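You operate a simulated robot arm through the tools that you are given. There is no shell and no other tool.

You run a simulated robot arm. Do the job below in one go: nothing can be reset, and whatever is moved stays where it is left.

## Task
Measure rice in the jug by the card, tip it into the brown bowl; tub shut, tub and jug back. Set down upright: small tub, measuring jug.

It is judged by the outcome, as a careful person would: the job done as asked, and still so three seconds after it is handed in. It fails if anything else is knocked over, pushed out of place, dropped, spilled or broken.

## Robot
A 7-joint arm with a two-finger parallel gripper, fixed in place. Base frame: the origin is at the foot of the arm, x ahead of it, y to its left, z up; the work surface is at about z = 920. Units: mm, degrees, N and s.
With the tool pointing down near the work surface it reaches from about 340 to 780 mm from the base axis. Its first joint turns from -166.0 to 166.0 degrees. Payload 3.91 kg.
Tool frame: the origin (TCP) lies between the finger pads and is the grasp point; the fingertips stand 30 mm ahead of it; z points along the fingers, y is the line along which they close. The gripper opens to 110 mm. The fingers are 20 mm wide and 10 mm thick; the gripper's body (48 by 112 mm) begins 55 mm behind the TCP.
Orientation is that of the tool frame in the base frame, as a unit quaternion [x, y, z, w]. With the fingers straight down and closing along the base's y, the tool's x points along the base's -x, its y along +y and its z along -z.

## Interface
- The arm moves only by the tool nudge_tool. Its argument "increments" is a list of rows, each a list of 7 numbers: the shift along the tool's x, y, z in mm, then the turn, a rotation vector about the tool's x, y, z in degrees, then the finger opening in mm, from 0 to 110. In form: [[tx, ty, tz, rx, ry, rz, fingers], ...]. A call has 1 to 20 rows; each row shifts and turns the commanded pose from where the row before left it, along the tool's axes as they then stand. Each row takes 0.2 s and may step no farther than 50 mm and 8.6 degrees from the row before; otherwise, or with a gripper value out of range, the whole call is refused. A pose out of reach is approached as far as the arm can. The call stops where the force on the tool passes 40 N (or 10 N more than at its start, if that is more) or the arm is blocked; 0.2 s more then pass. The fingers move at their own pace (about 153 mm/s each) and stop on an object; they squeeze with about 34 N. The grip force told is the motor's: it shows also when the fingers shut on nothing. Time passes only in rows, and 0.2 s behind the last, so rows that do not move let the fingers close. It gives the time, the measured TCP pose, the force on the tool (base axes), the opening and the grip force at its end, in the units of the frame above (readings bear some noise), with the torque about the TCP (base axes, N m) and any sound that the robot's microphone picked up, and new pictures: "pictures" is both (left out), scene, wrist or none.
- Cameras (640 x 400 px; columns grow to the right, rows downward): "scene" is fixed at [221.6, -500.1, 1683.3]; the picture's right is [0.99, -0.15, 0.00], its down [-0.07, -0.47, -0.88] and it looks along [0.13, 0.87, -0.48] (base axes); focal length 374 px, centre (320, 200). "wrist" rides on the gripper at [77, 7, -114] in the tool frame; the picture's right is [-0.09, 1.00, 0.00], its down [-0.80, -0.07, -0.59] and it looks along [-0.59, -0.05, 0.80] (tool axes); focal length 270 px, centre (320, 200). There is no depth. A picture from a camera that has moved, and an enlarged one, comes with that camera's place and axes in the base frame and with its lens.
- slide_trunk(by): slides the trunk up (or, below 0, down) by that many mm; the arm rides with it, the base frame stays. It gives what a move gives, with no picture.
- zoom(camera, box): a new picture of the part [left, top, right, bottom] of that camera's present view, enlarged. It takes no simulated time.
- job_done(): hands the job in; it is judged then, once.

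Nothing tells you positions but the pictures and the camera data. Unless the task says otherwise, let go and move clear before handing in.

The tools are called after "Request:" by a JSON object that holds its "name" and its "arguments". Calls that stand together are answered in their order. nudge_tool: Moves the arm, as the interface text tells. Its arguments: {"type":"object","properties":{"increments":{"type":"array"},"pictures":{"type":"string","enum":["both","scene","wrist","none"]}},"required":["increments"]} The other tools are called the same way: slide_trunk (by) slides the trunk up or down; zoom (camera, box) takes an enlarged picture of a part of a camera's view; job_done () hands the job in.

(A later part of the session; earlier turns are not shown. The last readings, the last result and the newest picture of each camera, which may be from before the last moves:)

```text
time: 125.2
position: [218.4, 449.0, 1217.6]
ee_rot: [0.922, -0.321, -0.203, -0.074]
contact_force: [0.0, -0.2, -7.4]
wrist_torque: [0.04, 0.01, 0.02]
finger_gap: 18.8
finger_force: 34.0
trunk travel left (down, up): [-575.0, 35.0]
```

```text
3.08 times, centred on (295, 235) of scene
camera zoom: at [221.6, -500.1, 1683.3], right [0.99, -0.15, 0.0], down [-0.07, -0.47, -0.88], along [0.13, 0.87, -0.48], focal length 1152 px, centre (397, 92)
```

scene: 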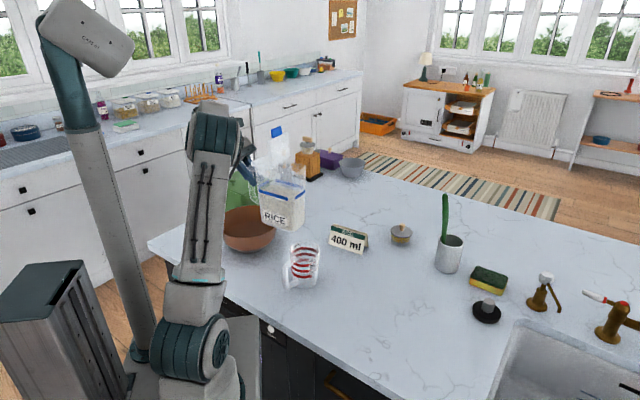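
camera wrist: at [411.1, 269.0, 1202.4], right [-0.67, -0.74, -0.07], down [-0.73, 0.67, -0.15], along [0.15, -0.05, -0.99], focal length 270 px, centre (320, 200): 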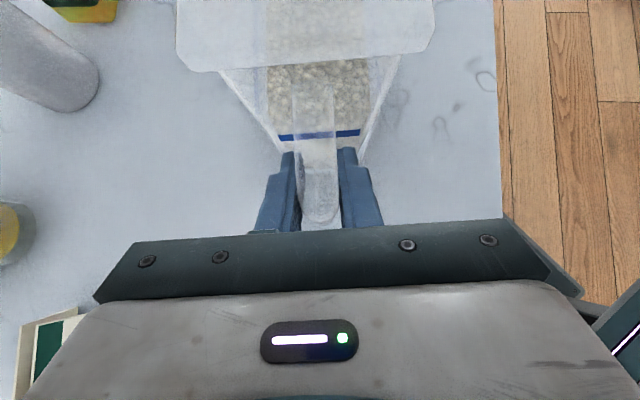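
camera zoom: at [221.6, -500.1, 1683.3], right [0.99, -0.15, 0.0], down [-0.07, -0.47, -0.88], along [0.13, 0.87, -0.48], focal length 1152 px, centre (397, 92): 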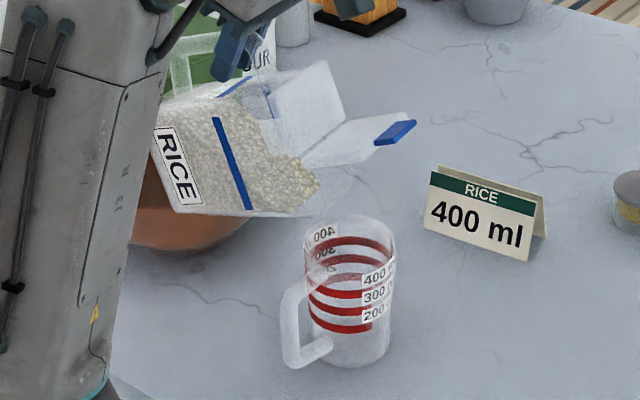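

Request:
{"name": "nudge_tool", "arguments": {"increments": [[4.7, 0, -2.9, 0, -2.5, 0, 12], [0, 0, 0, 0, 0, 0, 12]], "pictures": "none"}}

Request:
{"name": "zoom", "arguments": {"camera": "scene", "box": [270, 200, 330, 295]}}

Request:
{"name": "nudge_tool", "arguments": {"increments": [[4.7, 0, -3.1, 0, -2.5, 0, 12], [0, 0, 0, 0, 0, 0, 12]], "pictures": "none"}}

Request:
{"name": "zoom", "arguments": {"camera": "scene", "box": [270, 200, 330, 295]}}

```text
time: 125.8
position: [223.6, 444.2, 1217.6]
ee_rot: [0.917, -0.319, -0.223, -0.081]
contact_force: [-0.2, -0.5, -6.0]
wrist_torque: [0.02, -0.01, 0.01]
finger_gap: 18.5
finger_force: 34.0
trunk travel left (down, up): [-575.0, 35.0]
```

```text
4.21 times, centred on (300, 248) of scene
camera zoom: at [221.6, -500.1, 1683.3], right [0.99, -0.15, 0.0], down [-0.07, -0.47, -0.88], along [0.13, 0.87, -0.48], focal length 1577 px, centre (404, 0)
```

zoom: 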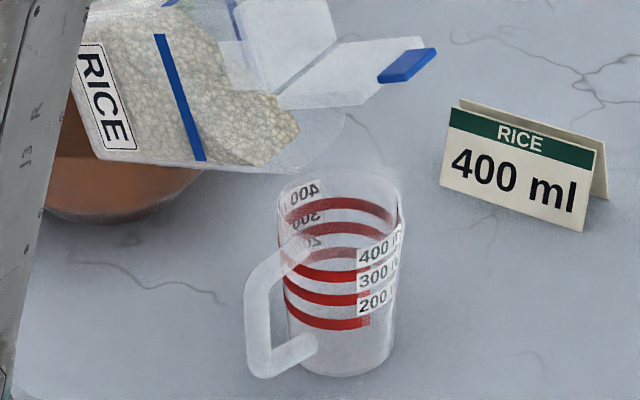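

```text
time: 126.4
position: [227.3, 441.6, 1218.6]
ee_rot: [0.912, -0.318, -0.244, -0.087]
contact_force: [-0.8, -0.3, -7.2]
wrist_torque: [-0.02, -0.02, 0.01]
finger_gap: 19.0
finger_force: 34.3
trunk travel left (down, up): [-575.0, 35.0]
```

```text
4.21 times, centred on (300, 248) of scene
camera zoom: at [221.6, -500.1, 1683.3], right [0.99, -0.15, 0.0], down [-0.07, -0.47, -0.88], along [0.13, 0.87, -0.48], focal length 1577 px, centre (404, 0)
```

zoom: 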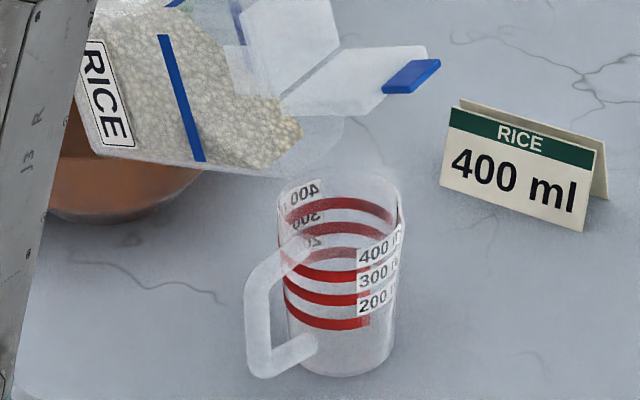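

Request:
{"name": "nudge_tool", "arguments": {"increments": [[3.4, 0, -5.8, 0, -2.5, 0, 12], [0, 0, 0, 0, 0, 0, 12]], "pictures": "none"}}

Request:
{"name": "zoom", "arguments": {"camera": "scene", "box": [270, 200, 330, 295]}}

Request:
{"name": "nudge_tool", "arguments": {"increments": [[3.4, 0, -5.8, 0, -2.5, 0, 12], [0, 0, 0, 0, 0, 0, 12]], "pictures": "none"}}

Request:
{"name": "zoom", "arguments": {"camera": "scene", "box": [270, 200, 330, 295]}}

```text
time: 127.0
position: [232.9, 438.2, 1221.7]
ee_rot: [0.907, -0.315, -0.263, -0.094]
contact_force: [-0.1, 1.3, -7.0]
wrist_torque: [-0.03, -0.05, -0.01]
finger_gap: 18.9
finger_force: 34.0
trunk travel left (down, up): [-575.0, 35.0]
```

```text
4.21 times, centred on (300, 248) of scene
camera zoom: at [221.6, -500.1, 1683.3], right [0.99, -0.15, 0.0], down [-0.07, -0.47, -0.88], along [0.13, 0.87, -0.48], focal length 1577 px, centre (404, 0)
```

zoom: 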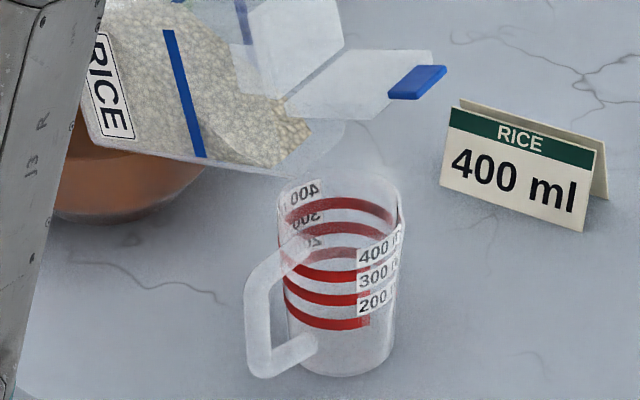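

```text
time: 127.6
position: [237.8, 434.7, 1224.6]
ee_rot: [0.901, -0.312, -0.284, -0.1]
contact_force: [-0.8, 0.7, -6.7]
wrist_torque: [-0.05, -0.06, -0.03]
finger_gap: 18.9
finger_force: 33.8
trunk travel left (down, up): [-575.0, 35.0]
```

```text
4.21 times, centred on (300, 248) of scene
camera zoom: at [221.6, -500.1, 1683.3], right [0.99, -0.15, 0.0], down [-0.07, -0.47, -0.88], along [0.13, 0.87, -0.48], focal length 1577 px, centre (404, 0)
```

zoom: 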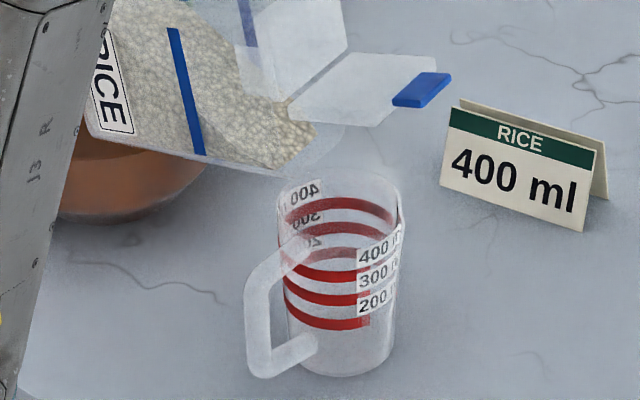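

Request:
{"name": "nudge_tool", "arguments": {"increments": [[2.9, 0, 4.1, 0, 0, 0, 12], [6.2, 0, -1.7, 0, -2.5, 0, 12], [0, 0, 0, 0, 0, 0, 12]], "pictures": "none"}}

Request:
{"name": "zoom", "arguments": {"camera": "scene", "box": [270, 200, 330, 295]}}

Request:
{"name": "nudge_tool", "arguments": {"increments": [[3.4, 0, -5.8, 0, -2.5, 0, 12], [0, 0, 0, 0, 0, 0, 12]], "pictures": "none"}}

Request:
{"name": "zoom", "arguments": {"camera": "scene", "box": [270, 200, 330, 295]}}

```text
time: 128.4
position: [242.1, 432.0, 1217.2]
ee_rot: [0.894, -0.311, -0.303, -0.107]
contact_force: [-1.1, 0.1, -6.3]
wrist_torque: [-0.06, -0.1, 0.0]
finger_gap: 18.8
finger_force: 33.4
trunk travel left (down, up): [-575.0, 35.0]
```

```text
4.21 times, centred on (300, 248) of scene
camera zoom: at [221.6, -500.1, 1683.3], right [0.99, -0.15, 0.0], down [-0.07, -0.47, -0.88], along [0.13, 0.87, -0.48], focal length 1577 px, centre (404, 0)
```

zoom: 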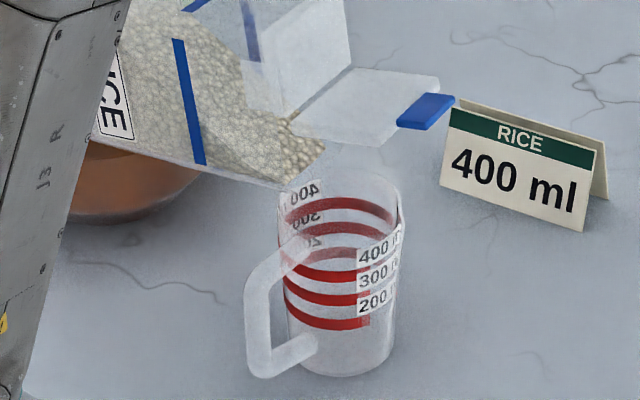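

```text
time: 129.0
position: [246.7, 427.8, 1219.2]
ee_rot: [0.887, -0.309, -0.322, -0.115]
contact_force: [-0.1, -0.1, -6.4]
wrist_torque: [-0.07, -0.12, -0.03]
finger_gap: 18.4
finger_force: 33.6
trunk travel left (down, up): [-575.0, 35.0]
```

```text
4.21 times, centred on (300, 248) of scene
camera zoom: at [221.6, -500.1, 1683.3], right [0.99, -0.15, 0.0], down [-0.07, -0.47, -0.88], along [0.13, 0.87, -0.48], focal length 1577 px, centre (404, 0)
```

zoom: 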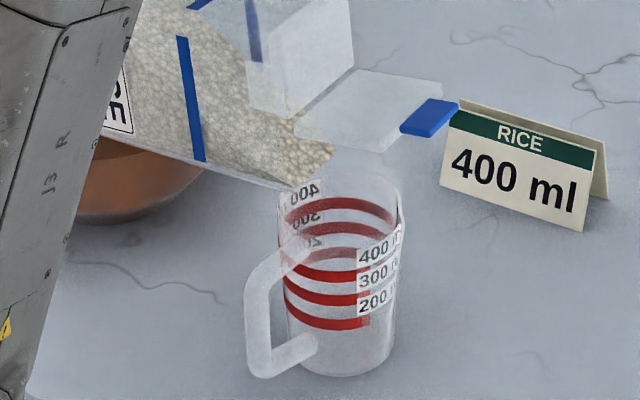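

Request:
{"name": "nudge_tool", "arguments": {"increments": [[1.9, 0, -3.7, 0, -1.5, 0, 12], [0, 0, 0, 0, 0, 0, 12]], "pictures": "none"}}

Request:
{"name": "zoom", "arguments": {"camera": "scene", "box": [270, 200, 330, 295]}}

Request:
{"name": "nudge_tool", "arguments": {"increments": [[1.9, 0, -3.7, 0, -1.5, 0, 12], [0, 0, 0, 0, 0, 0, 12]], "pictures": "none"}}

Request:
{"name": "zoom", "arguments": {"camera": "scene", "box": [270, 200, 330, 295]}}

```text
time: 129.6
position: [249.4, 425.2, 1220.9]
ee_rot: [0.884, -0.306, -0.334, -0.117]
contact_force: [-0.7, 0.0, -6.6]
wrist_torque: [-0.1, -0.1, 0.02]
finger_gap: 18.7
finger_force: 33.7
trunk travel left (down, up): [-575.0, 35.0]
```

```text
4.21 times, centred on (300, 248) of scene
camera zoom: at [221.6, -500.1, 1683.3], right [0.99, -0.15, 0.0], down [-0.07, -0.47, -0.88], along [0.13, 0.87, -0.48], focal length 1577 px, centre (404, 0)
```

zoom: 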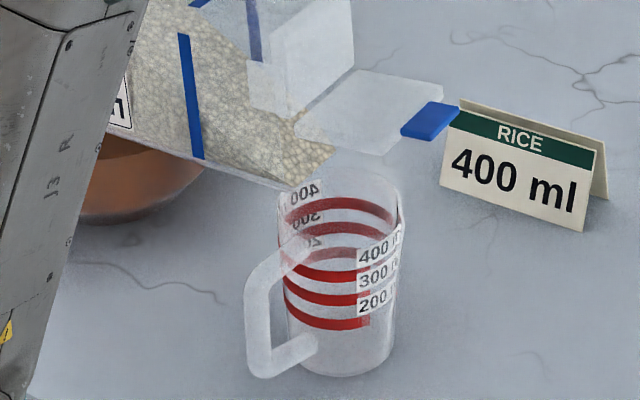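

```text
time: 130.2
position: [252.1, 421.8, 1222.6]
ee_rot: [0.879, -0.305, -0.345, -0.122]
contact_force: [-0.9, 1.4, -7.0]
wrist_torque: [-0.07, -0.15, 0.01]
finger_gap: 19.3
finger_force: 35.1
trunk travel left (down, up): [-575.0, 35.0]
```

```text
4.21 times, centred on (300, 248) of scene
camera zoom: at [221.6, -500.1, 1683.3], right [0.99, -0.15, 0.0], down [-0.07, -0.47, -0.88], along [0.13, 0.87, -0.48], focal length 1577 px, centre (404, 0)
```

zoom: 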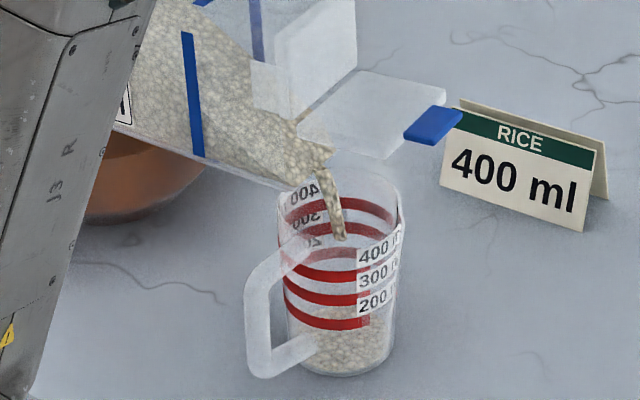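

Rice has started flowing into the jug at about 88°. I'll check the level before letting any more time pass.

Request:
{"name": "zoom", "arguments": {"camera": "scene", "box": [285, 240, 325, 292]}}

```text
7.69 times, centred on (305, 266) of scene
camera zoom: at [221.6, -500.1, 1683.3], right [0.99, -0.15, 0.0], down [-0.07, -0.47, -0.88], along [0.13, 0.87, -0.48], focal length 2881 px, centre (435, -308)
```

zoom: 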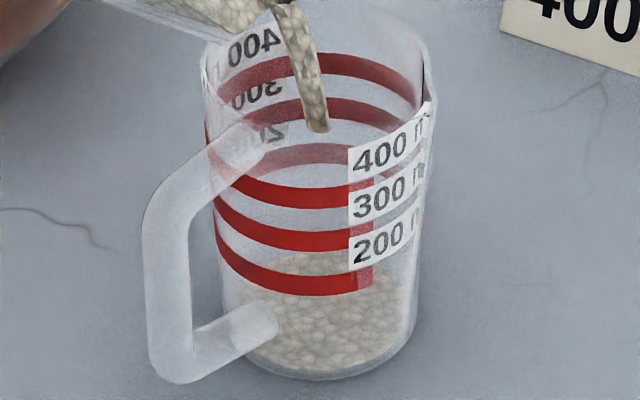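

Request:
{"name": "nudge_tool", "arguments": {"increments": [[0, 0, 0, 0, 0, 0, 12]], "pictures": "none"}}

Request:
{"name": "zoom", "arguments": {"camera": "scene", "box": [285, 240, 325, 292]}}

Request:
{"name": "zoom", "arguments": {"camera": "scene", "box": [270, 200, 330, 295]}}

```text
time: 130.6
position: [252.6, 421.9, 1222.5]
ee_rot: [0.879, -0.305, -0.345, -0.122]
contact_force: [-0.3, -0.9, -7.1]
wrist_torque: [-0.05, -0.13, 0.0]
finger_gap: 18.6
finger_force: 33.5
trunk travel left (down, up): [-575.0, 35.0]
```

```text
7.69 times, centred on (305, 266) of scene
camera zoom: at [221.6, -500.1, 1683.3], right [0.99, -0.15, 0.0], down [-0.07, -0.47, -0.88], along [0.13, 0.87, -0.48], focal length 2881 px, centre (435, -308)
```

zoom: 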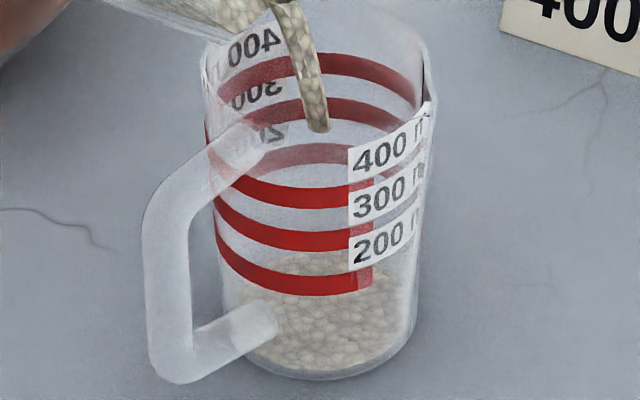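

```text
4.21 times, centred on (300, 248) of scene
camera zoom: at [221.6, -500.1, 1683.3], right [0.99, -0.15, 0.0], down [-0.07, -0.47, -0.88], along [0.13, 0.87, -0.48], focal length 1577 px, centre (404, 0)
```

zoom: 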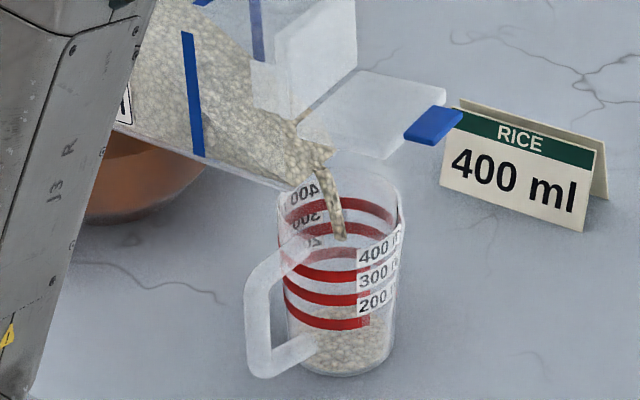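

Request:
{"name": "nudge_tool", "arguments": {"increments": [[0, 0, 0, 0, 0, 0, 12], [0, 0, 0, 0, 0, 0, 12], [0, 0, 0, 0, 0, 0, 12], [0, 0, 0, 0, 0, 0, 12]], "pictures": "none"}}

Request:
{"name": "zoom", "arguments": {"camera": "scene", "box": [285, 240, 325, 292]}}

```text
time: 131.6
position: [253.1, 422.0, 1223.2]
ee_rot: [0.879, -0.305, -0.346, -0.122]
contact_force: [-0.3, 1.4, -6.4]
wrist_torque: [-0.1, -0.14, -0.02]
finger_gap: 18.7
finger_force: 34.4
trunk travel left (down, up): [-575.0, 35.0]
```

```text
7.69 times, centred on (305, 266) of scene
camera zoom: at [221.6, -500.1, 1683.3], right [0.99, -0.15, 0.0], down [-0.07, -0.47, -0.88], along [0.13, 0.87, -0.48], focal length 2881 px, centre (435, -308)
```

zoom: 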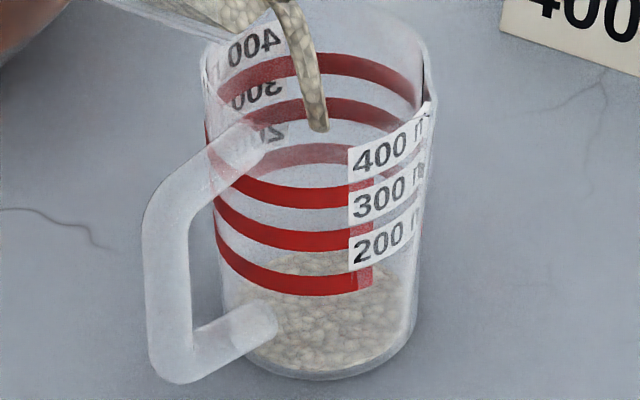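

The flow is slow at this angle. I'll tilt another 1.5° and watch.

Request:
{"name": "nudge_tool", "arguments": {"increments": [[1.9, 0, -3.7, 0, -1.5, 0, 12], [0, 0, 0, 0, 0, 0, 12], [0, 0, 0, 0, 0, 0, 12]], "pictures": "none"}}

Request:
{"name": "zoom", "arguments": {"camera": "scene", "box": [285, 240, 325, 292]}}

Request:
{"name": "nudge_tool", "arguments": {"increments": [[0, 0, 0, 0, 0, 0, 12], [0, 0, 0, 0, 0, 0, 12], [0, 0, 0, 0, 0, 0, 12]], "pictures": "none"}}

Request:
{"name": "zoom", "arguments": {"camera": "scene", "box": [285, 240, 325, 292]}}

Request:
{"name": "zoom", "arguments": {"camera": "scene", "box": [270, 200, 330, 295]}}

```text
time: 132.4
position: [254.7, 418.4, 1225.2]
ee_rot: [0.874, -0.304, -0.357, -0.127]
contact_force: [-0.7, 1.4, -6.7]
wrist_torque: [-0.13, -0.13, 0.0]
finger_gap: 18.5
finger_force: 34.5
trunk travel left (down, up): [-575.0, 35.0]
```

```text
7.69 times, centred on (305, 266) of scene
camera zoom: at [221.6, -500.1, 1683.3], right [0.99, -0.15, 0.0], down [-0.07, -0.47, -0.88], along [0.13, 0.87, -0.48], focal length 2881 px, centre (435, -308)
```

zoom: 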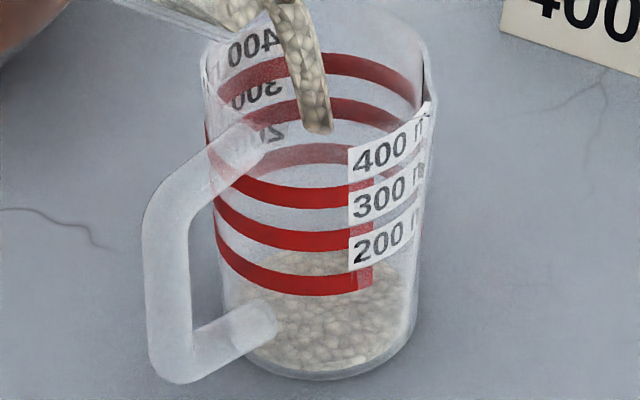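

```text
time: 133.2
position: [255.5, 418.8, 1225.0]
ee_rot: [0.874, -0.305, -0.356, -0.127]
contact_force: [-0.5, 0.0, -6.8]
wrist_torque: [-0.08, -0.1, 0.06]
finger_gap: 18.4
finger_force: 33.4
trunk travel left (down, up): [-575.0, 35.0]
```

```text
7.69 times, centred on (305, 266) of scene
camera zoom: at [221.6, -500.1, 1683.3], right [0.99, -0.15, 0.0], down [-0.07, -0.47, -0.88], along [0.13, 0.87, -0.48], focal length 2881 px, centre (435, -308)
```

zoom: 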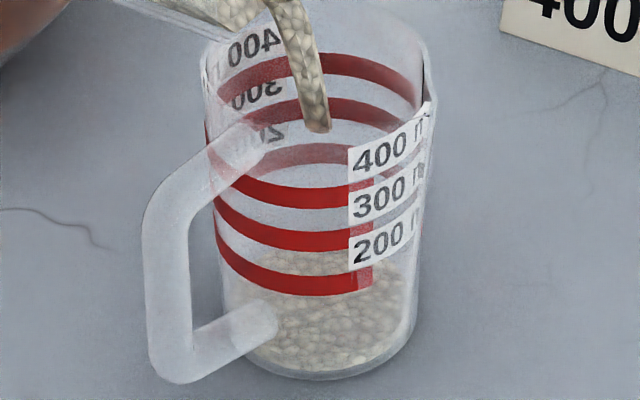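

```text
4.21 times, centred on (300, 248) of scene
camera zoom: at [221.6, -500.1, 1683.3], right [0.99, -0.15, 0.0], down [-0.07, -0.47, -0.88], along [0.13, 0.87, -0.48], focal length 1577 px, centre (404, 0)
```

zoom: 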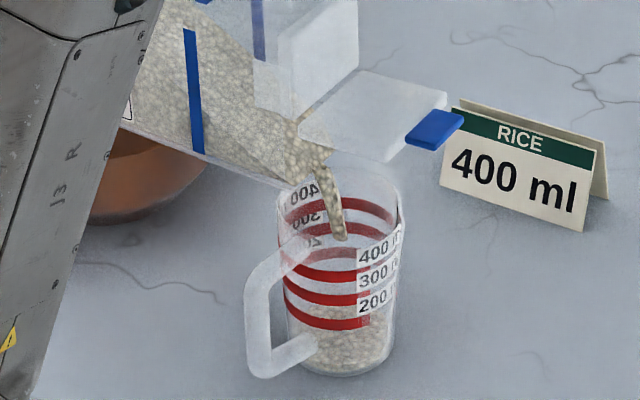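

Request:
{"name": "nudge_tool", "arguments": {"increments": [[3.2, 0, -6.1, 0, -2.5, 0, 12], [0, 0, 0, 0, 0, 0, 12], [0, 0, 0, 0, 0, 0, 12], [0, 0, 0, 0, 0, 0, 12], [0, 0, 0, 0, 0, 0, 12]], "pictures": "none"}}

Request:
{"name": "zoom", "arguments": {"camera": "scene", "box": [285, 240, 325, 292]}}

Request:
{"name": "nudge_tool", "arguments": {"increments": [[3.2, 0, -6.1, 0, -2.5, 0, 12], [0, 0, 0, 0, 0, 0, 12], [0, 0, 0, 0, 0, 0, 12], [0, 0, 0, 0, 0, 0, 12]], "pictures": "none"}}

Request:
{"name": "zoom", "arguments": {"camera": "scene", "box": [285, 240, 325, 292]}}

Request:
{"name": "zoom", "arguments": {"camera": "scene", "box": [270, 200, 330, 295]}}

```text
time: 134.4
position: [259.8, 416.8, 1227.4]
ee_rot: [0.866, -0.301, -0.376, -0.133]
contact_force: [-0.6, -0.4, -6.5]
wrist_torque: [-0.07, -0.15, 0.01]
finger_gap: 18.9
finger_force: 34.6
trunk travel left (down, up): [-575.0, 35.0]
```

```text
7.69 times, centred on (305, 266) of scene
camera zoom: at [221.6, -500.1, 1683.3], right [0.99, -0.15, 0.0], down [-0.07, -0.47, -0.88], along [0.13, 0.87, -0.48], focal length 2881 px, centre (435, -308)
```

zoom: 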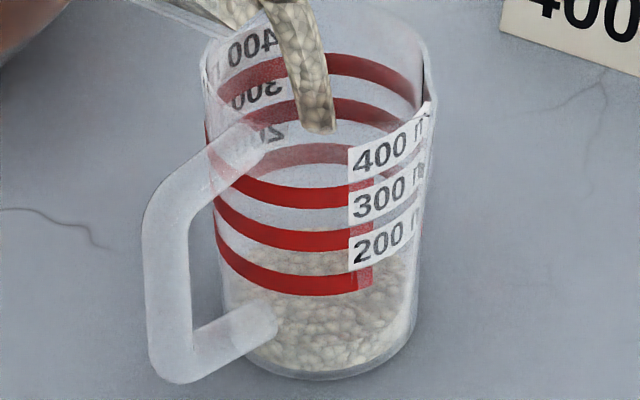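

```text
time: 135.4
position: [266.4, 411.8, 1228.7]
ee_rot: [0.858, -0.298, -0.395, -0.139]
contact_force: [0.5, 0.2, -6.5]
wrist_torque: [-0.09, -0.12, 0.0]
finger_gap: 18.8
finger_force: 33.7
trunk travel left (down, up): [-575.0, 35.0]
```

```text
7.69 times, centred on (305, 266) of scene
camera zoom: at [221.6, -500.1, 1683.3], right [0.99, -0.15, 0.0], down [-0.07, -0.47, -0.88], along [0.13, 0.87, -0.48], focal length 2881 px, centre (435, -308)
```

zoom: 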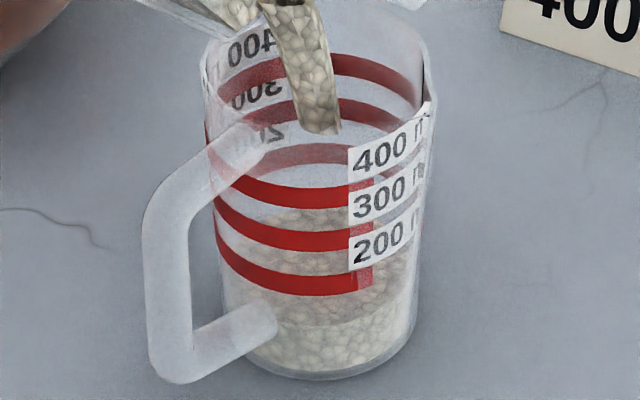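

```text
4.21 times, centred on (300, 248) of scene
camera zoom: at [221.6, -500.1, 1683.3], right [0.99, -0.15, 0.0], down [-0.07, -0.47, -0.88], along [0.13, 0.87, -0.48], focal length 1577 px, centre (404, 0)
```

zoom: 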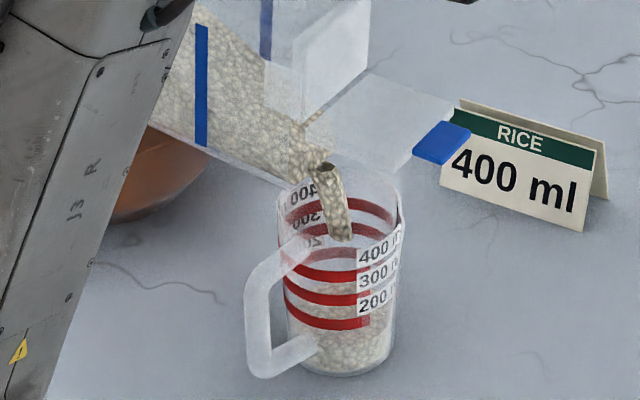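

Request:
{"name": "nudge_tool", "arguments": {"increments": [[0, 0, 0, 0, 0, 0, 12], [0, 0, 0, 0, 0, 0, 12]], "pictures": "none"}}

Request:
{"name": "zoom", "arguments": {"camera": "scene", "box": [285, 240, 325, 292]}}

```text
time: 136.0
position: [266.6, 412.5, 1229.8]
ee_rot: [0.858, -0.298, -0.395, -0.14]
contact_force: [-0.7, 0.1, -5.4]
wrist_torque: [-0.12, -0.15, -0.02]
finger_gap: 18.5
finger_force: 34.1
trunk travel left (down, up): [-575.0, 35.0]
```

```text
7.69 times, centred on (305, 266) of scene
camera zoom: at [221.6, -500.1, 1683.3], right [0.99, -0.15, 0.0], down [-0.07, -0.47, -0.88], along [0.13, 0.87, -0.48], focal length 2881 px, centre (435, -308)
```

zoom: 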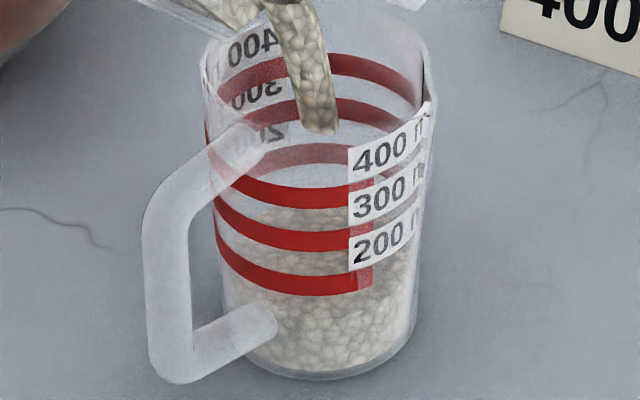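

Request:
{"name": "nudge_tool", "arguments": {"increments": [[0, 0, 0, 0, 0, 0, 12], [0, 0, 0, 0, 0, 0, 12], [0, 0, 0, 0, 0, 0, 12], [0, 0, 0, 0, 0, 0, 12]], "pictures": "none"}}

Request:
{"name": "zoom", "arguments": {"camera": "scene", "box": [285, 240, 325, 292]}}

```text
time: 137.0
position: [266.6, 411.1, 1228.8]
ee_rot: [0.858, -0.298, -0.395, -0.139]
contact_force: [0.5, 0.5, -5.7]
wrist_torque: [-0.12, -0.11, 0.02]
finger_gap: 19.1
finger_force: 34.1
trunk travel left (down, up): [-575.0, 35.0]
```

```text
7.69 times, centred on (305, 266) of scene
camera zoom: at [221.6, -500.1, 1683.3], right [0.99, -0.15, 0.0], down [-0.07, -0.47, -0.88], along [0.13, 0.87, -0.48], focal length 2881 px, centre (435, -308)
```

zoom: 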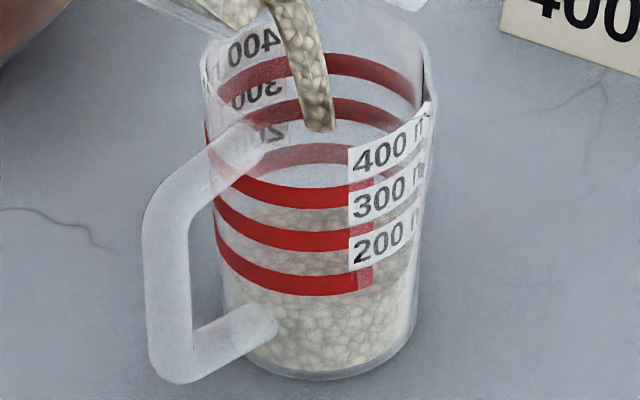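

Request:
{"name": "nudge_tool", "arguments": {"increments": [[3.2, 0, -6.1, 0, -2.5, 0, 12], [0, 0, 0, 0, 0, 0, 12], [0, 0, 0, 0, 0, 0, 12], [0, 0, 0, 0, 0, 0, 12]], "pictures": "none"}}

Request:
{"name": "zoom", "arguments": {"camera": "scene", "box": [285, 240, 325, 292]}}

Request:
{"name": "nudge_tool", "arguments": {"increments": [[0, 0, 0, 0, 0, 0, 12], [0, 0, 0, 0, 0, 0, 12], [0, 0, 0, 0, 0, 0, 12]], "pictures": "none"}}

Request:
{"name": "zoom", "arguments": {"camera": "scene", "box": [285, 240, 325, 292]}}

Request:
{"name": "zoom", "arguments": {"camera": "scene", "box": [270, 200, 330, 295]}}

```text
time: 138.0
position: [272.6, 408.2, 1229.9]
ee_rot: [0.849, -0.296, -0.413, -0.147]
contact_force: [-1.4, 0.6, -4.9]
wrist_torque: [-0.14, -0.16, -0.02]
finger_gap: 18.7
finger_force: 33.6
trunk travel left (down, up): [-575.0, 35.0]
```

```text
7.69 times, centred on (305, 266) of scene
camera zoom: at [221.6, -500.1, 1683.3], right [0.99, -0.15, 0.0], down [-0.07, -0.47, -0.88], along [0.13, 0.87, -0.48], focal length 2881 px, centre (435, -308)
```

zoom: 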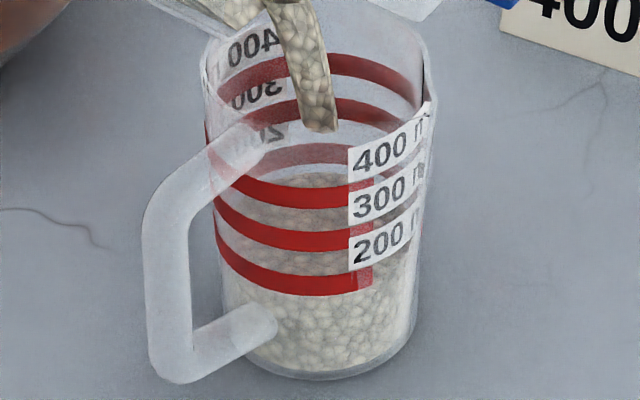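

```text
time: 138.8
position: [272.2, 408.1, 1230.2]
ee_rot: [0.849, -0.294, -0.414, -0.145]
contact_force: [-1.3, -1.1, -5.0]
wrist_torque: [-0.1, -0.1, 0.0]
finger_gap: 18.8
finger_force: 34.1
trunk travel left (down, up): [-575.0, 35.0]
```

```text
7.69 times, centred on (305, 266) of scene
camera zoom: at [221.6, -500.1, 1683.3], right [0.99, -0.15, 0.0], down [-0.07, -0.47, -0.88], along [0.13, 0.87, -0.48], focal length 2881 px, centre (435, -308)
```

zoom: 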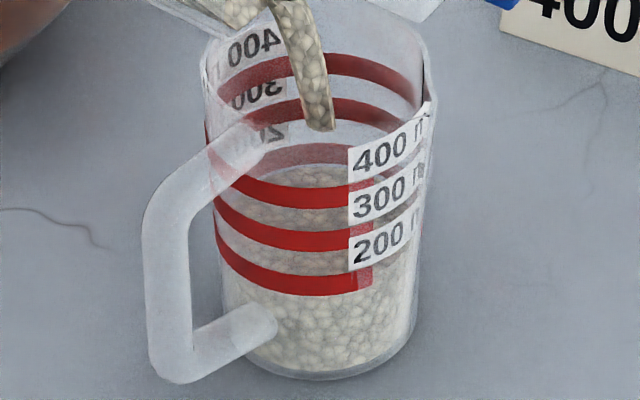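

```text
4.21 times, centred on (300, 248) of scene
camera zoom: at [221.6, -500.1, 1683.3], right [0.99, -0.15, 0.0], down [-0.07, -0.47, -0.88], along [0.13, 0.87, -0.48], focal length 1577 px, centre (404, 0)
```

zoom: 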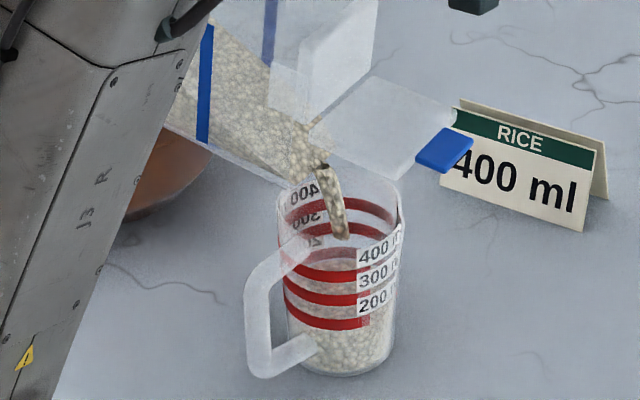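

The level is about 180 ml and the flow is well controlled. I'll continue.

Request:
{"name": "nudge_tool", "arguments": {"increments": [[3.2, 0, -6.1, 0, -2.5, 0, 12], [0, 0, 0, 0, 0, 0, 12], [0, 0, 0, 0, 0, 0, 12], [0, 0, 0, 0, 0, 0, 12]], "pictures": "none"}}

Request:
{"name": "zoom", "arguments": {"camera": "scene", "box": [285, 240, 325, 292]}}

Request:
{"name": "nudge_tool", "arguments": {"increments": [[0, 0, 0, 0, 0, 0, 12], [0, 0, 0, 0, 0, 0, 12]], "pictures": "none"}}

Request:
{"name": "zoom", "arguments": {"camera": "scene", "box": [285, 240, 325, 292]}}

Request:
{"name": "zoom", "arguments": {"camera": "scene", "box": [270, 200, 330, 295]}}

```text
time: 139.8
position: [276.5, 403.0, 1231.9]
ee_rot: [0.84, -0.291, -0.432, -0.153]
contact_force: [1.1, -0.2, -5.0]
wrist_torque: [-0.12, -0.14, 0.0]
finger_gap: 18.5
finger_force: 33.6
trunk travel left (down, up): [-575.0, 35.0]
```

```text
7.69 times, centred on (305, 266) of scene
camera zoom: at [221.6, -500.1, 1683.3], right [0.99, -0.15, 0.0], down [-0.07, -0.47, -0.88], along [0.13, 0.87, -0.48], focal length 2881 px, centre (435, -308)
```

zoom: 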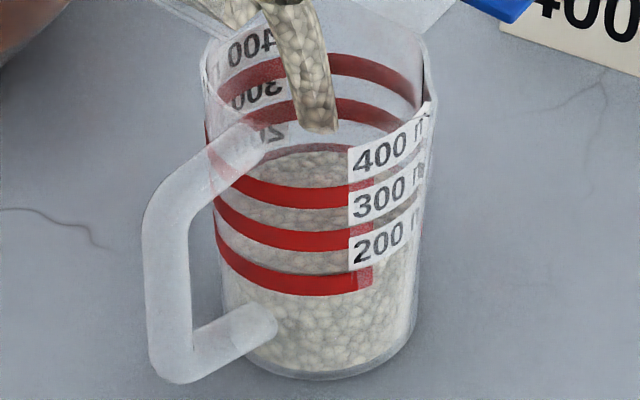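

```text
time: 140.4
position: [277.2, 403.8, 1230.8]
ee_rot: [0.84, -0.291, -0.432, -0.153]
contact_force: [-0.1, 0.0, -5.4]
wrist_torque: [-0.13, -0.11, -0.01]
finger_gap: 19.1
finger_force: 33.8
trunk travel left (down, up): [-575.0, 35.0]
```

```text
7.69 times, centred on (305, 266) of scene
camera zoom: at [221.6, -500.1, 1683.3], right [0.99, -0.15, 0.0], down [-0.07, -0.47, -0.88], along [0.13, 0.87, -0.48], focal length 2881 px, centre (435, -308)
```

zoom: 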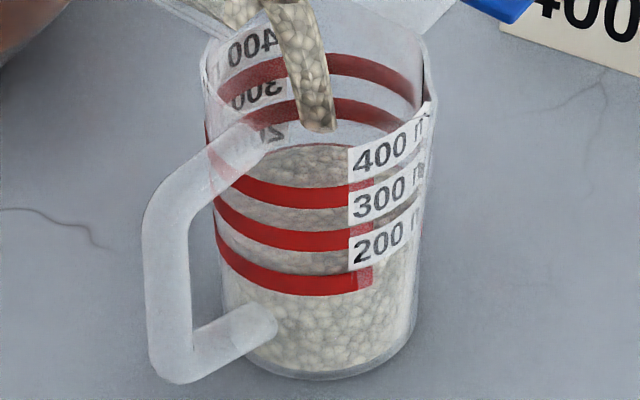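

```text
4.21 times, centred on (300, 248) of scene
camera zoom: at [221.6, -500.1, 1683.3], right [0.99, -0.15, 0.0], down [-0.07, -0.47, -0.88], along [0.13, 0.87, -0.48], focal length 1577 px, centre (404, 0)
```

zoom: 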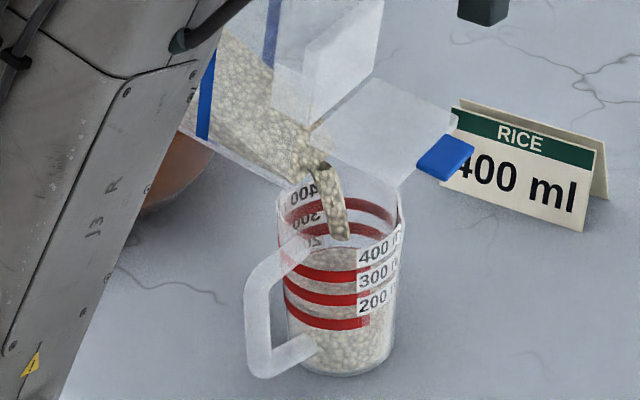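

Request:
{"name": "nudge_tool", "arguments": {"increments": [[3.2, 0, -6.1, 0, -2.5, 0, 12], [0, 0, 0, 0, 0, 0, 12], [0, 0, 0, 0, 0, 0, 12], [0, 0, 0, 0, 0, 0, 12]], "pictures": "none"}}

Request:
{"name": "zoom", "arguments": {"camera": "scene", "box": [285, 240, 325, 292]}}

Request:
{"name": "nudge_tool", "arguments": {"increments": [[0, 0, 0, 0, 0, 0, 12], [0, 0, 0, 0, 0, 0, 12]], "pictures": "none"}}

Request:
{"name": "zoom", "arguments": {"camera": "scene", "box": [285, 240, 325, 292]}}

```text
time: 141.4
position: [281.6, 400.2, 1232.7]
ee_rot: [0.83, -0.288, -0.45, -0.159]
contact_force: [-0.1, -0.4, -3.9]
wrist_torque: [-0.11, -0.11, -0.02]
finger_gap: 18.7
finger_force: 34.1
trunk travel left (down, up): [-575.0, 35.0]
```

```text
7.69 times, centred on (305, 266) of scene
camera zoom: at [221.6, -500.1, 1683.3], right [0.99, -0.15, 0.0], down [-0.07, -0.47, -0.88], along [0.13, 0.87, -0.48], focal length 2881 px, centre (435, -308)
```

zoom: 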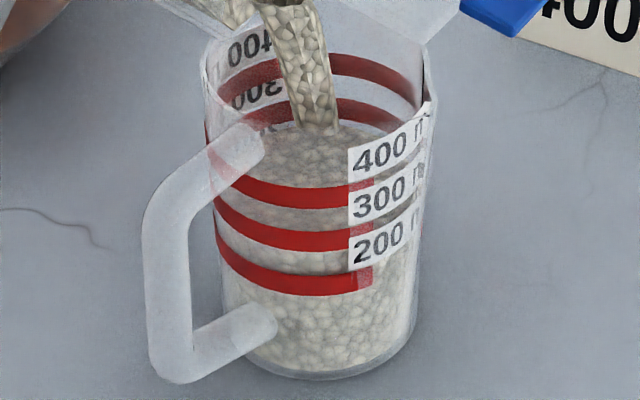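

```text
time: 142.0
position: [282.2, 397.9, 1232.3]
ee_rot: [0.831, -0.288, -0.45, -0.159]
contact_force: [0.3, 1.3, -4.2]
wrist_torque: [-0.11, -0.16, 0.01]
finger_gap: 18.7
finger_force: 33.6
trunk travel left (down, up): [-575.0, 35.0]
```

```text
7.69 times, centred on (305, 266) of scene
camera zoom: at [221.6, -500.1, 1683.3], right [0.99, -0.15, 0.0], down [-0.07, -0.47, -0.88], along [0.13, 0.87, -0.48], focal length 2881 px, centre (435, -308)
```

zoom: 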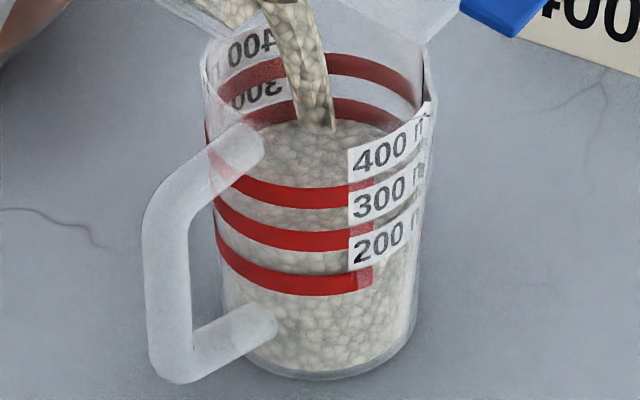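

The level is about 275 ml.

Request:
{"name": "nudge_tool", "arguments": {"increments": [[3.2, 0, -6.1, 0, -2.5, 0, 12], [0, 0, 0, 0, 0, 0, 12], [0, 0, 0, 0, 0, 0, 12], [0, 0, 0, 0, 0, 0, 12]], "pictures": "none"}}

Request:
{"name": "zoom", "arguments": {"camera": "scene", "box": [285, 240, 325, 292]}}

Request:
{"name": "nudge_tool", "arguments": {"increments": [[0, 0, 0, 0, 0, 0, 12], [0, 0, 0, 0, 0, 0, 12]], "pictures": "none"}}

Request:
{"name": "zoom", "arguments": {"camera": "scene", "box": [285, 240, 325, 292]}}

```text
time: 143.0
position: [286.8, 395.2, 1233.8]
ee_rot: [0.82, -0.285, -0.468, -0.165]
contact_force: [-0.4, 0.2, -4.7]
wrist_torque: [-0.11, -0.11, -0.02]
finger_gap: 18.7
finger_force: 34.4
trunk travel left (down, up): [-575.0, 35.0]
```

```text
7.69 times, centred on (305, 266) of scene
camera zoom: at [221.6, -500.1, 1683.3], right [0.99, -0.15, 0.0], down [-0.07, -0.47, -0.88], along [0.13, 0.87, -0.48], focal length 2881 px, centre (435, -308)
```

zoom: 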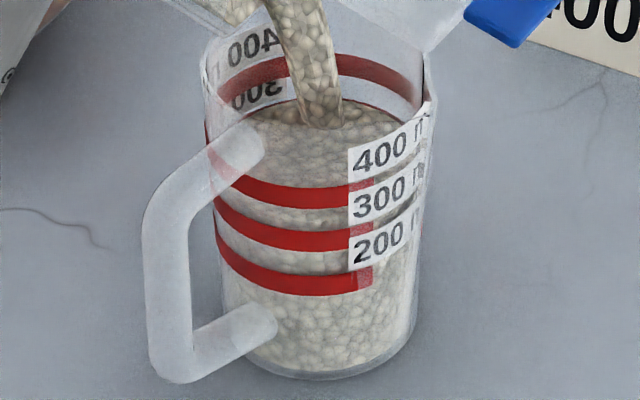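

```text
time: 143.6
position: [288.4, 395.6, 1234.2]
ee_rot: [0.82, -0.285, -0.468, -0.165]
contact_force: [0.0, 0.6, -4.3]
wrist_torque: [-0.07, -0.16, 0.0]
finger_gap: 18.6
finger_force: 34.1
trunk travel left (down, up): [-575.0, 35.0]
```

```text
7.69 times, centred on (305, 266) of scene
camera zoom: at [221.6, -500.1, 1683.3], right [0.99, -0.15, 0.0], down [-0.07, -0.47, -0.88], along [0.13, 0.87, -0.48], focal length 2881 px, centre (435, -308)
```

zoom: 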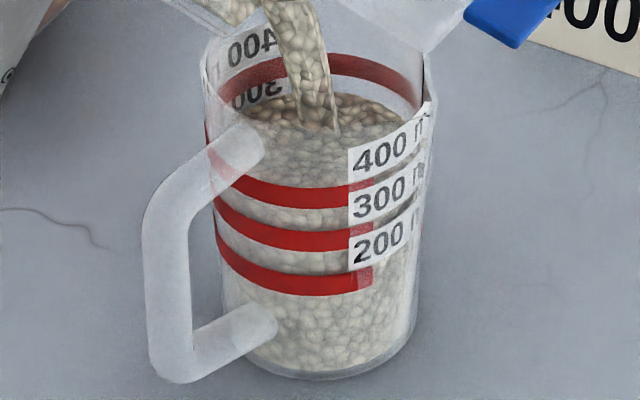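

Request:
{"name": "nudge_tool", "arguments": {"increments": [[0, 0, 0, 0, 0, 0, 12], [0, 0, 0, 0, 0, 0, 12], [0, 0, 0, 0, 0, 0, 12]], "pictures": "none"}}

Request:
{"name": "zoom", "arguments": {"camera": "scene", "box": [285, 240, 325, 292]}}

Request:
{"name": "nudge_tool", "arguments": {"increments": [[1.5, 0, -2.9, 0, -1.2, 0, 12], [0, 0, 0, 0, 0, 0, 12], [0, 0, 0, 0, 0, 0, 12]], "pictures": "none"}}

Request:
{"name": "zoom", "arguments": {"camera": "scene", "box": [285, 240, 325, 292]}}

```text
time: 144.4
position: [286.3, 395.2, 1234.7]
ee_rot: [0.82, -0.285, -0.469, -0.166]
contact_force: [0.0, -0.6, -4.1]
wrist_torque: [-0.09, -0.12, 0.01]
finger_gap: 18.5
finger_force: 34.1
trunk travel left (down, up): [-575.0, 35.0]
```

```text
7.69 times, centred on (305, 266) of scene
camera zoom: at [221.6, -500.1, 1683.3], right [0.99, -0.15, 0.0], down [-0.07, -0.47, -0.88], along [0.13, 0.87, -0.48], focal length 2881 px, centre (435, -308)
```

zoom: 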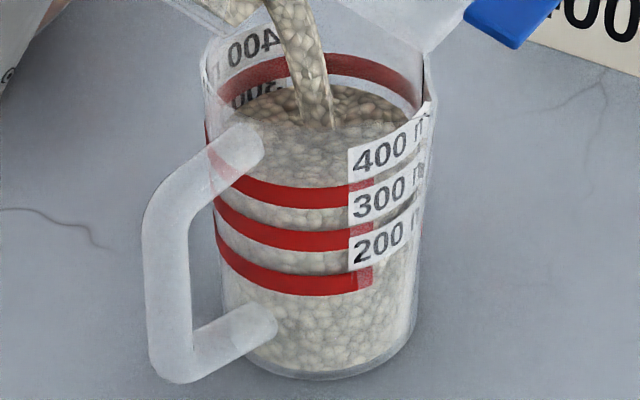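

```text
time: 145.2
position: [289.5, 394.1, 1233.6]
ee_rot: [0.815, -0.283, -0.476, -0.168]
contact_force: [0.4, 0.0, -3.5]
wrist_torque: [-0.13, -0.13, -0.01]
finger_gap: 18.6
finger_force: 34.1
trunk travel left (down, up): [-575.0, 35.0]
```

```text
7.69 times, centred on (305, 266) of scene
camera zoom: at [221.6, -500.1, 1683.3], right [0.99, -0.15, 0.0], down [-0.07, -0.47, -0.88], along [0.13, 0.87, -0.48], focal length 2881 px, centre (435, -308)
```

zoom: 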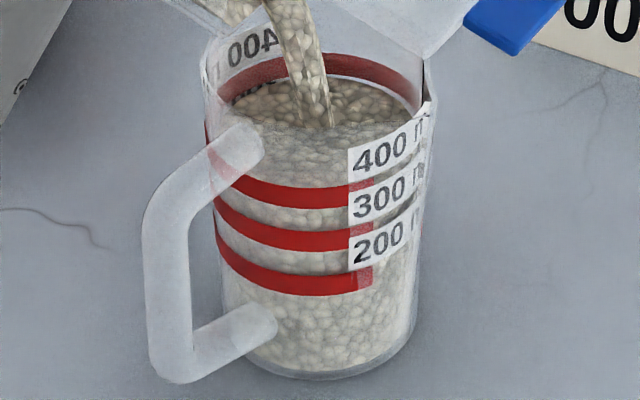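

Request:
{"name": "nudge_tool", "arguments": {"increments": [[0, 0, 0, 0, 0, 0, 12]], "pictures": "none"}}

Request:
{"name": "zoom", "arguments": {"camera": "scene", "box": [290, 238, 320, 272]}}

```text
time: 145.6
position: [289.0, 394.9, 1233.6]
ee_rot: [0.815, -0.283, -0.476, -0.168]
contact_force: [-0.4, -0.1, -4.7]
wrist_torque: [-0.06, -0.13, -0.04]
finger_gap: 18.6
finger_force: 33.7
trunk travel left (down, up): [-575.0, 35.0]
```

```text
11.76 times, centred on (305, 255) of scene
camera zoom: at [221.6, -500.1, 1683.3], right [0.99, -0.15, 0.0], down [-0.07, -0.47, -0.88], along [0.13, 0.87, -0.48], focal length 4406 px, centre (496, -447)
```

zoom: 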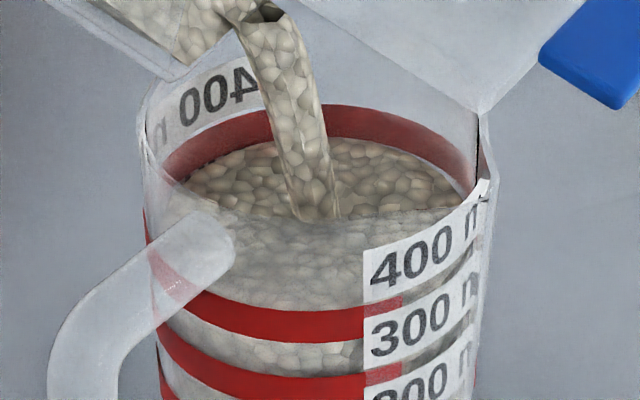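

Request:
{"name": "nudge_tool", "arguments": {"increments": [[0, 0, 0, 0, 0, 0, 12], [0, 0, 0, 0, 0, 0, 12]], "pictures": "none"}}

Request:
{"name": "zoom", "arguments": {"camera": "scene", "box": [290, 238, 320, 272]}}

```text
time: 146.2
position: [289.0, 392.7, 1234.5]
ee_rot: [0.815, -0.282, -0.478, -0.168]
contact_force: [0.8, 0.6, -3.4]
wrist_torque: [-0.08, -0.11, 0.02]
finger_gap: 18.5
finger_force: 33.7
trunk travel left (down, up): [-575.0, 35.0]
```

```text
11.76 times, centred on (305, 255) of scene
camera zoom: at [221.6, -500.1, 1683.3], right [0.99, -0.15, 0.0], down [-0.07, -0.47, -0.88], along [0.13, 0.87, -0.48], focal length 4406 px, centre (496, -447)
```

zoom: 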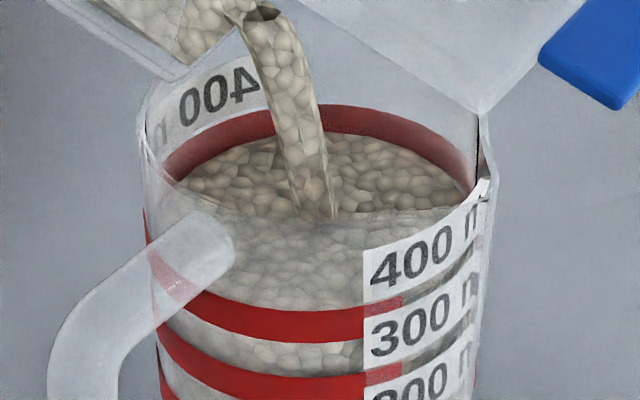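

Request:
{"name": "nudge_tool", "arguments": {"increments": [[0, 0, 0, 0, 0, 0, 12], [0, 0, 0, 0, 0, 0, 12], [0, 0, 0, 0, 0, 0, 12], [0, 0, 0, 0, 0, 0, 12]], "pictures": "none"}}

Request:
{"name": "zoom", "arguments": {"camera": "scene", "box": [290, 238, 320, 272]}}

```text
time: 147.2
position: [289.3, 393.6, 1233.8]
ee_rot: [0.816, -0.282, -0.477, -0.168]
contact_force: [0.5, 0.2, -3.6]
wrist_torque: [-0.1, -0.12, -0.01]
finger_gap: 18.6
finger_force: 33.9
trunk travel left (down, up): [-575.0, 35.0]
```

```text
11.76 times, centred on (305, 255) of scene
camera zoom: at [221.6, -500.1, 1683.3], right [0.99, -0.15, 0.0], down [-0.07, -0.47, -0.88], along [0.13, 0.87, -0.48], focal length 4406 px, centre (496, -447)
```

zoom: 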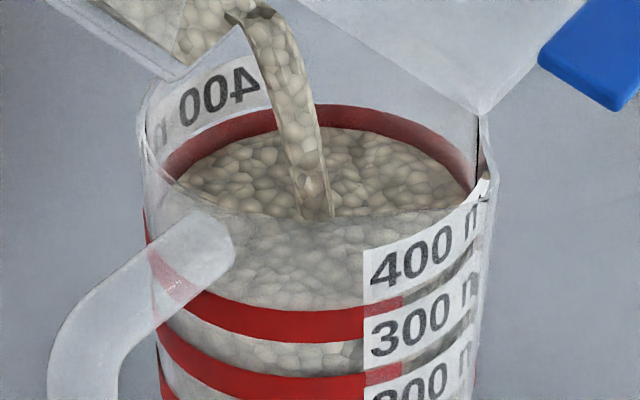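

The level is about 390 ml, just under the middle of the 400 ring, with only a trickle flowing. A moment more, then I'll tip back.

Request:
{"name": "nudge_tool", "arguments": {"increments": [[0, 0, 0, 0, 0, 0, 12], [0, 0, 0, 0, 0, 0, 12]], "pictures": "none"}}

Request:
{"name": "zoom", "arguments": {"camera": "scene", "box": [290, 238, 320, 272]}}

```text
time: 147.8
position: [288.7, 393.7, 1232.4]
ee_rot: [0.816, -0.282, -0.476, -0.168]
contact_force: [-0.2, 0.2, -3.0]
wrist_torque: [-0.11, -0.11, -0.02]
finger_gap: 19.0
finger_force: 33.8
trunk travel left (down, up): [-575.0, 35.0]
```

```text
11.76 times, centred on (305, 255) of scene
camera zoom: at [221.6, -500.1, 1683.3], right [0.99, -0.15, 0.0], down [-0.07, -0.47, -0.88], along [0.13, 0.87, -0.48], focal length 4406 px, centre (496, -447)
```

zoom: 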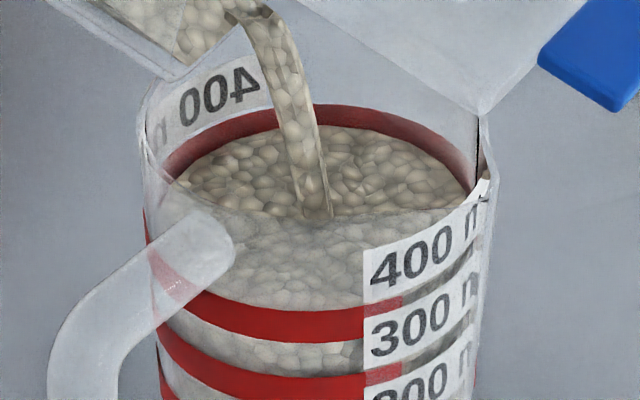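

The level is at about 392–395 ml. I'll tip back quickly now.

Request:
{"name": "nudge_tool", "arguments": {"increments": [[-8.05, 0, 19.2, 0, 7.5, 0, 12], [-8.05, 0, 19.2, 0, 7.5, 0, 12], [-8.05, 0, 19.2, 0, 7.5, 0, 12], [-8.05, 0, 19.2, 0, 7.5, 0, 12], [0, 0, 0, 0, 0, 0, 12]], "pictures": "scene"}}

Request:
{"name": "zoom", "arguments": {"camera": "scene", "box": [290, 238, 320, 272]}}

Request:
{"name": "zoom", "arguments": {"camera": "scene", "box": [260, 190, 340, 300]}}

```text
time: 149.0
position: [228.1, 444.2, 1207.2]
ee_rot: [0.911, -0.317, -0.249, -0.089]
contact_force: [0.9, 0.3, -4.0]
wrist_torque: [-0.01, -0.01, -0.03]
finger_gap: 18.7
finger_force: 33.9
trunk travel left (down, up): [-575.0, 35.0]
```

scene: 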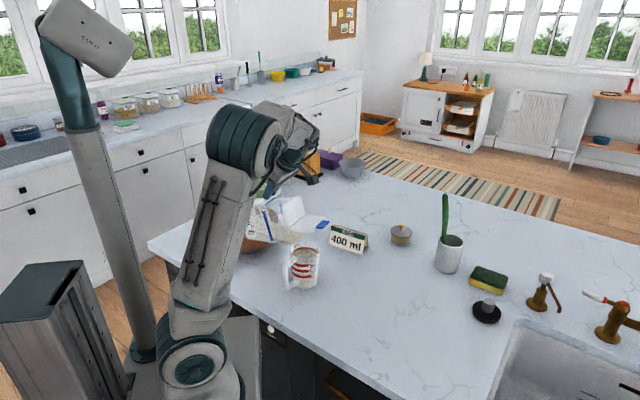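

```text
11.76 times, centred on (305, 255) of scene
camera zoom: at [221.6, -500.1, 1683.3], right [0.99, -0.15, 0.0], down [-0.07, -0.47, -0.88], along [0.13, 0.87, -0.48], focal length 4406 px, centre (496, -447)
```

zoom: 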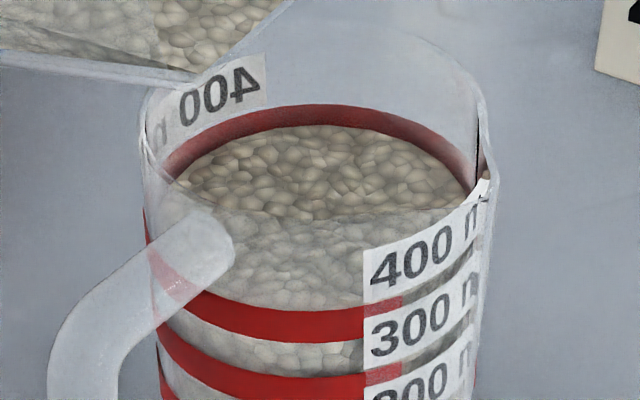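

```text
3.64 times, centred on (300, 245) of scene
camera zoom: at [221.6, -500.1, 1683.3], right [0.99, -0.15, 0.0], down [-0.07, -0.47, -0.88], along [0.13, 0.87, -0.48], focal length 1362 px, centre (393, 36)
```

zoom: 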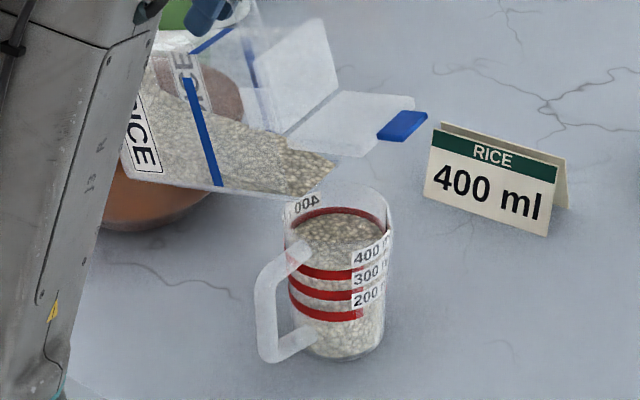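

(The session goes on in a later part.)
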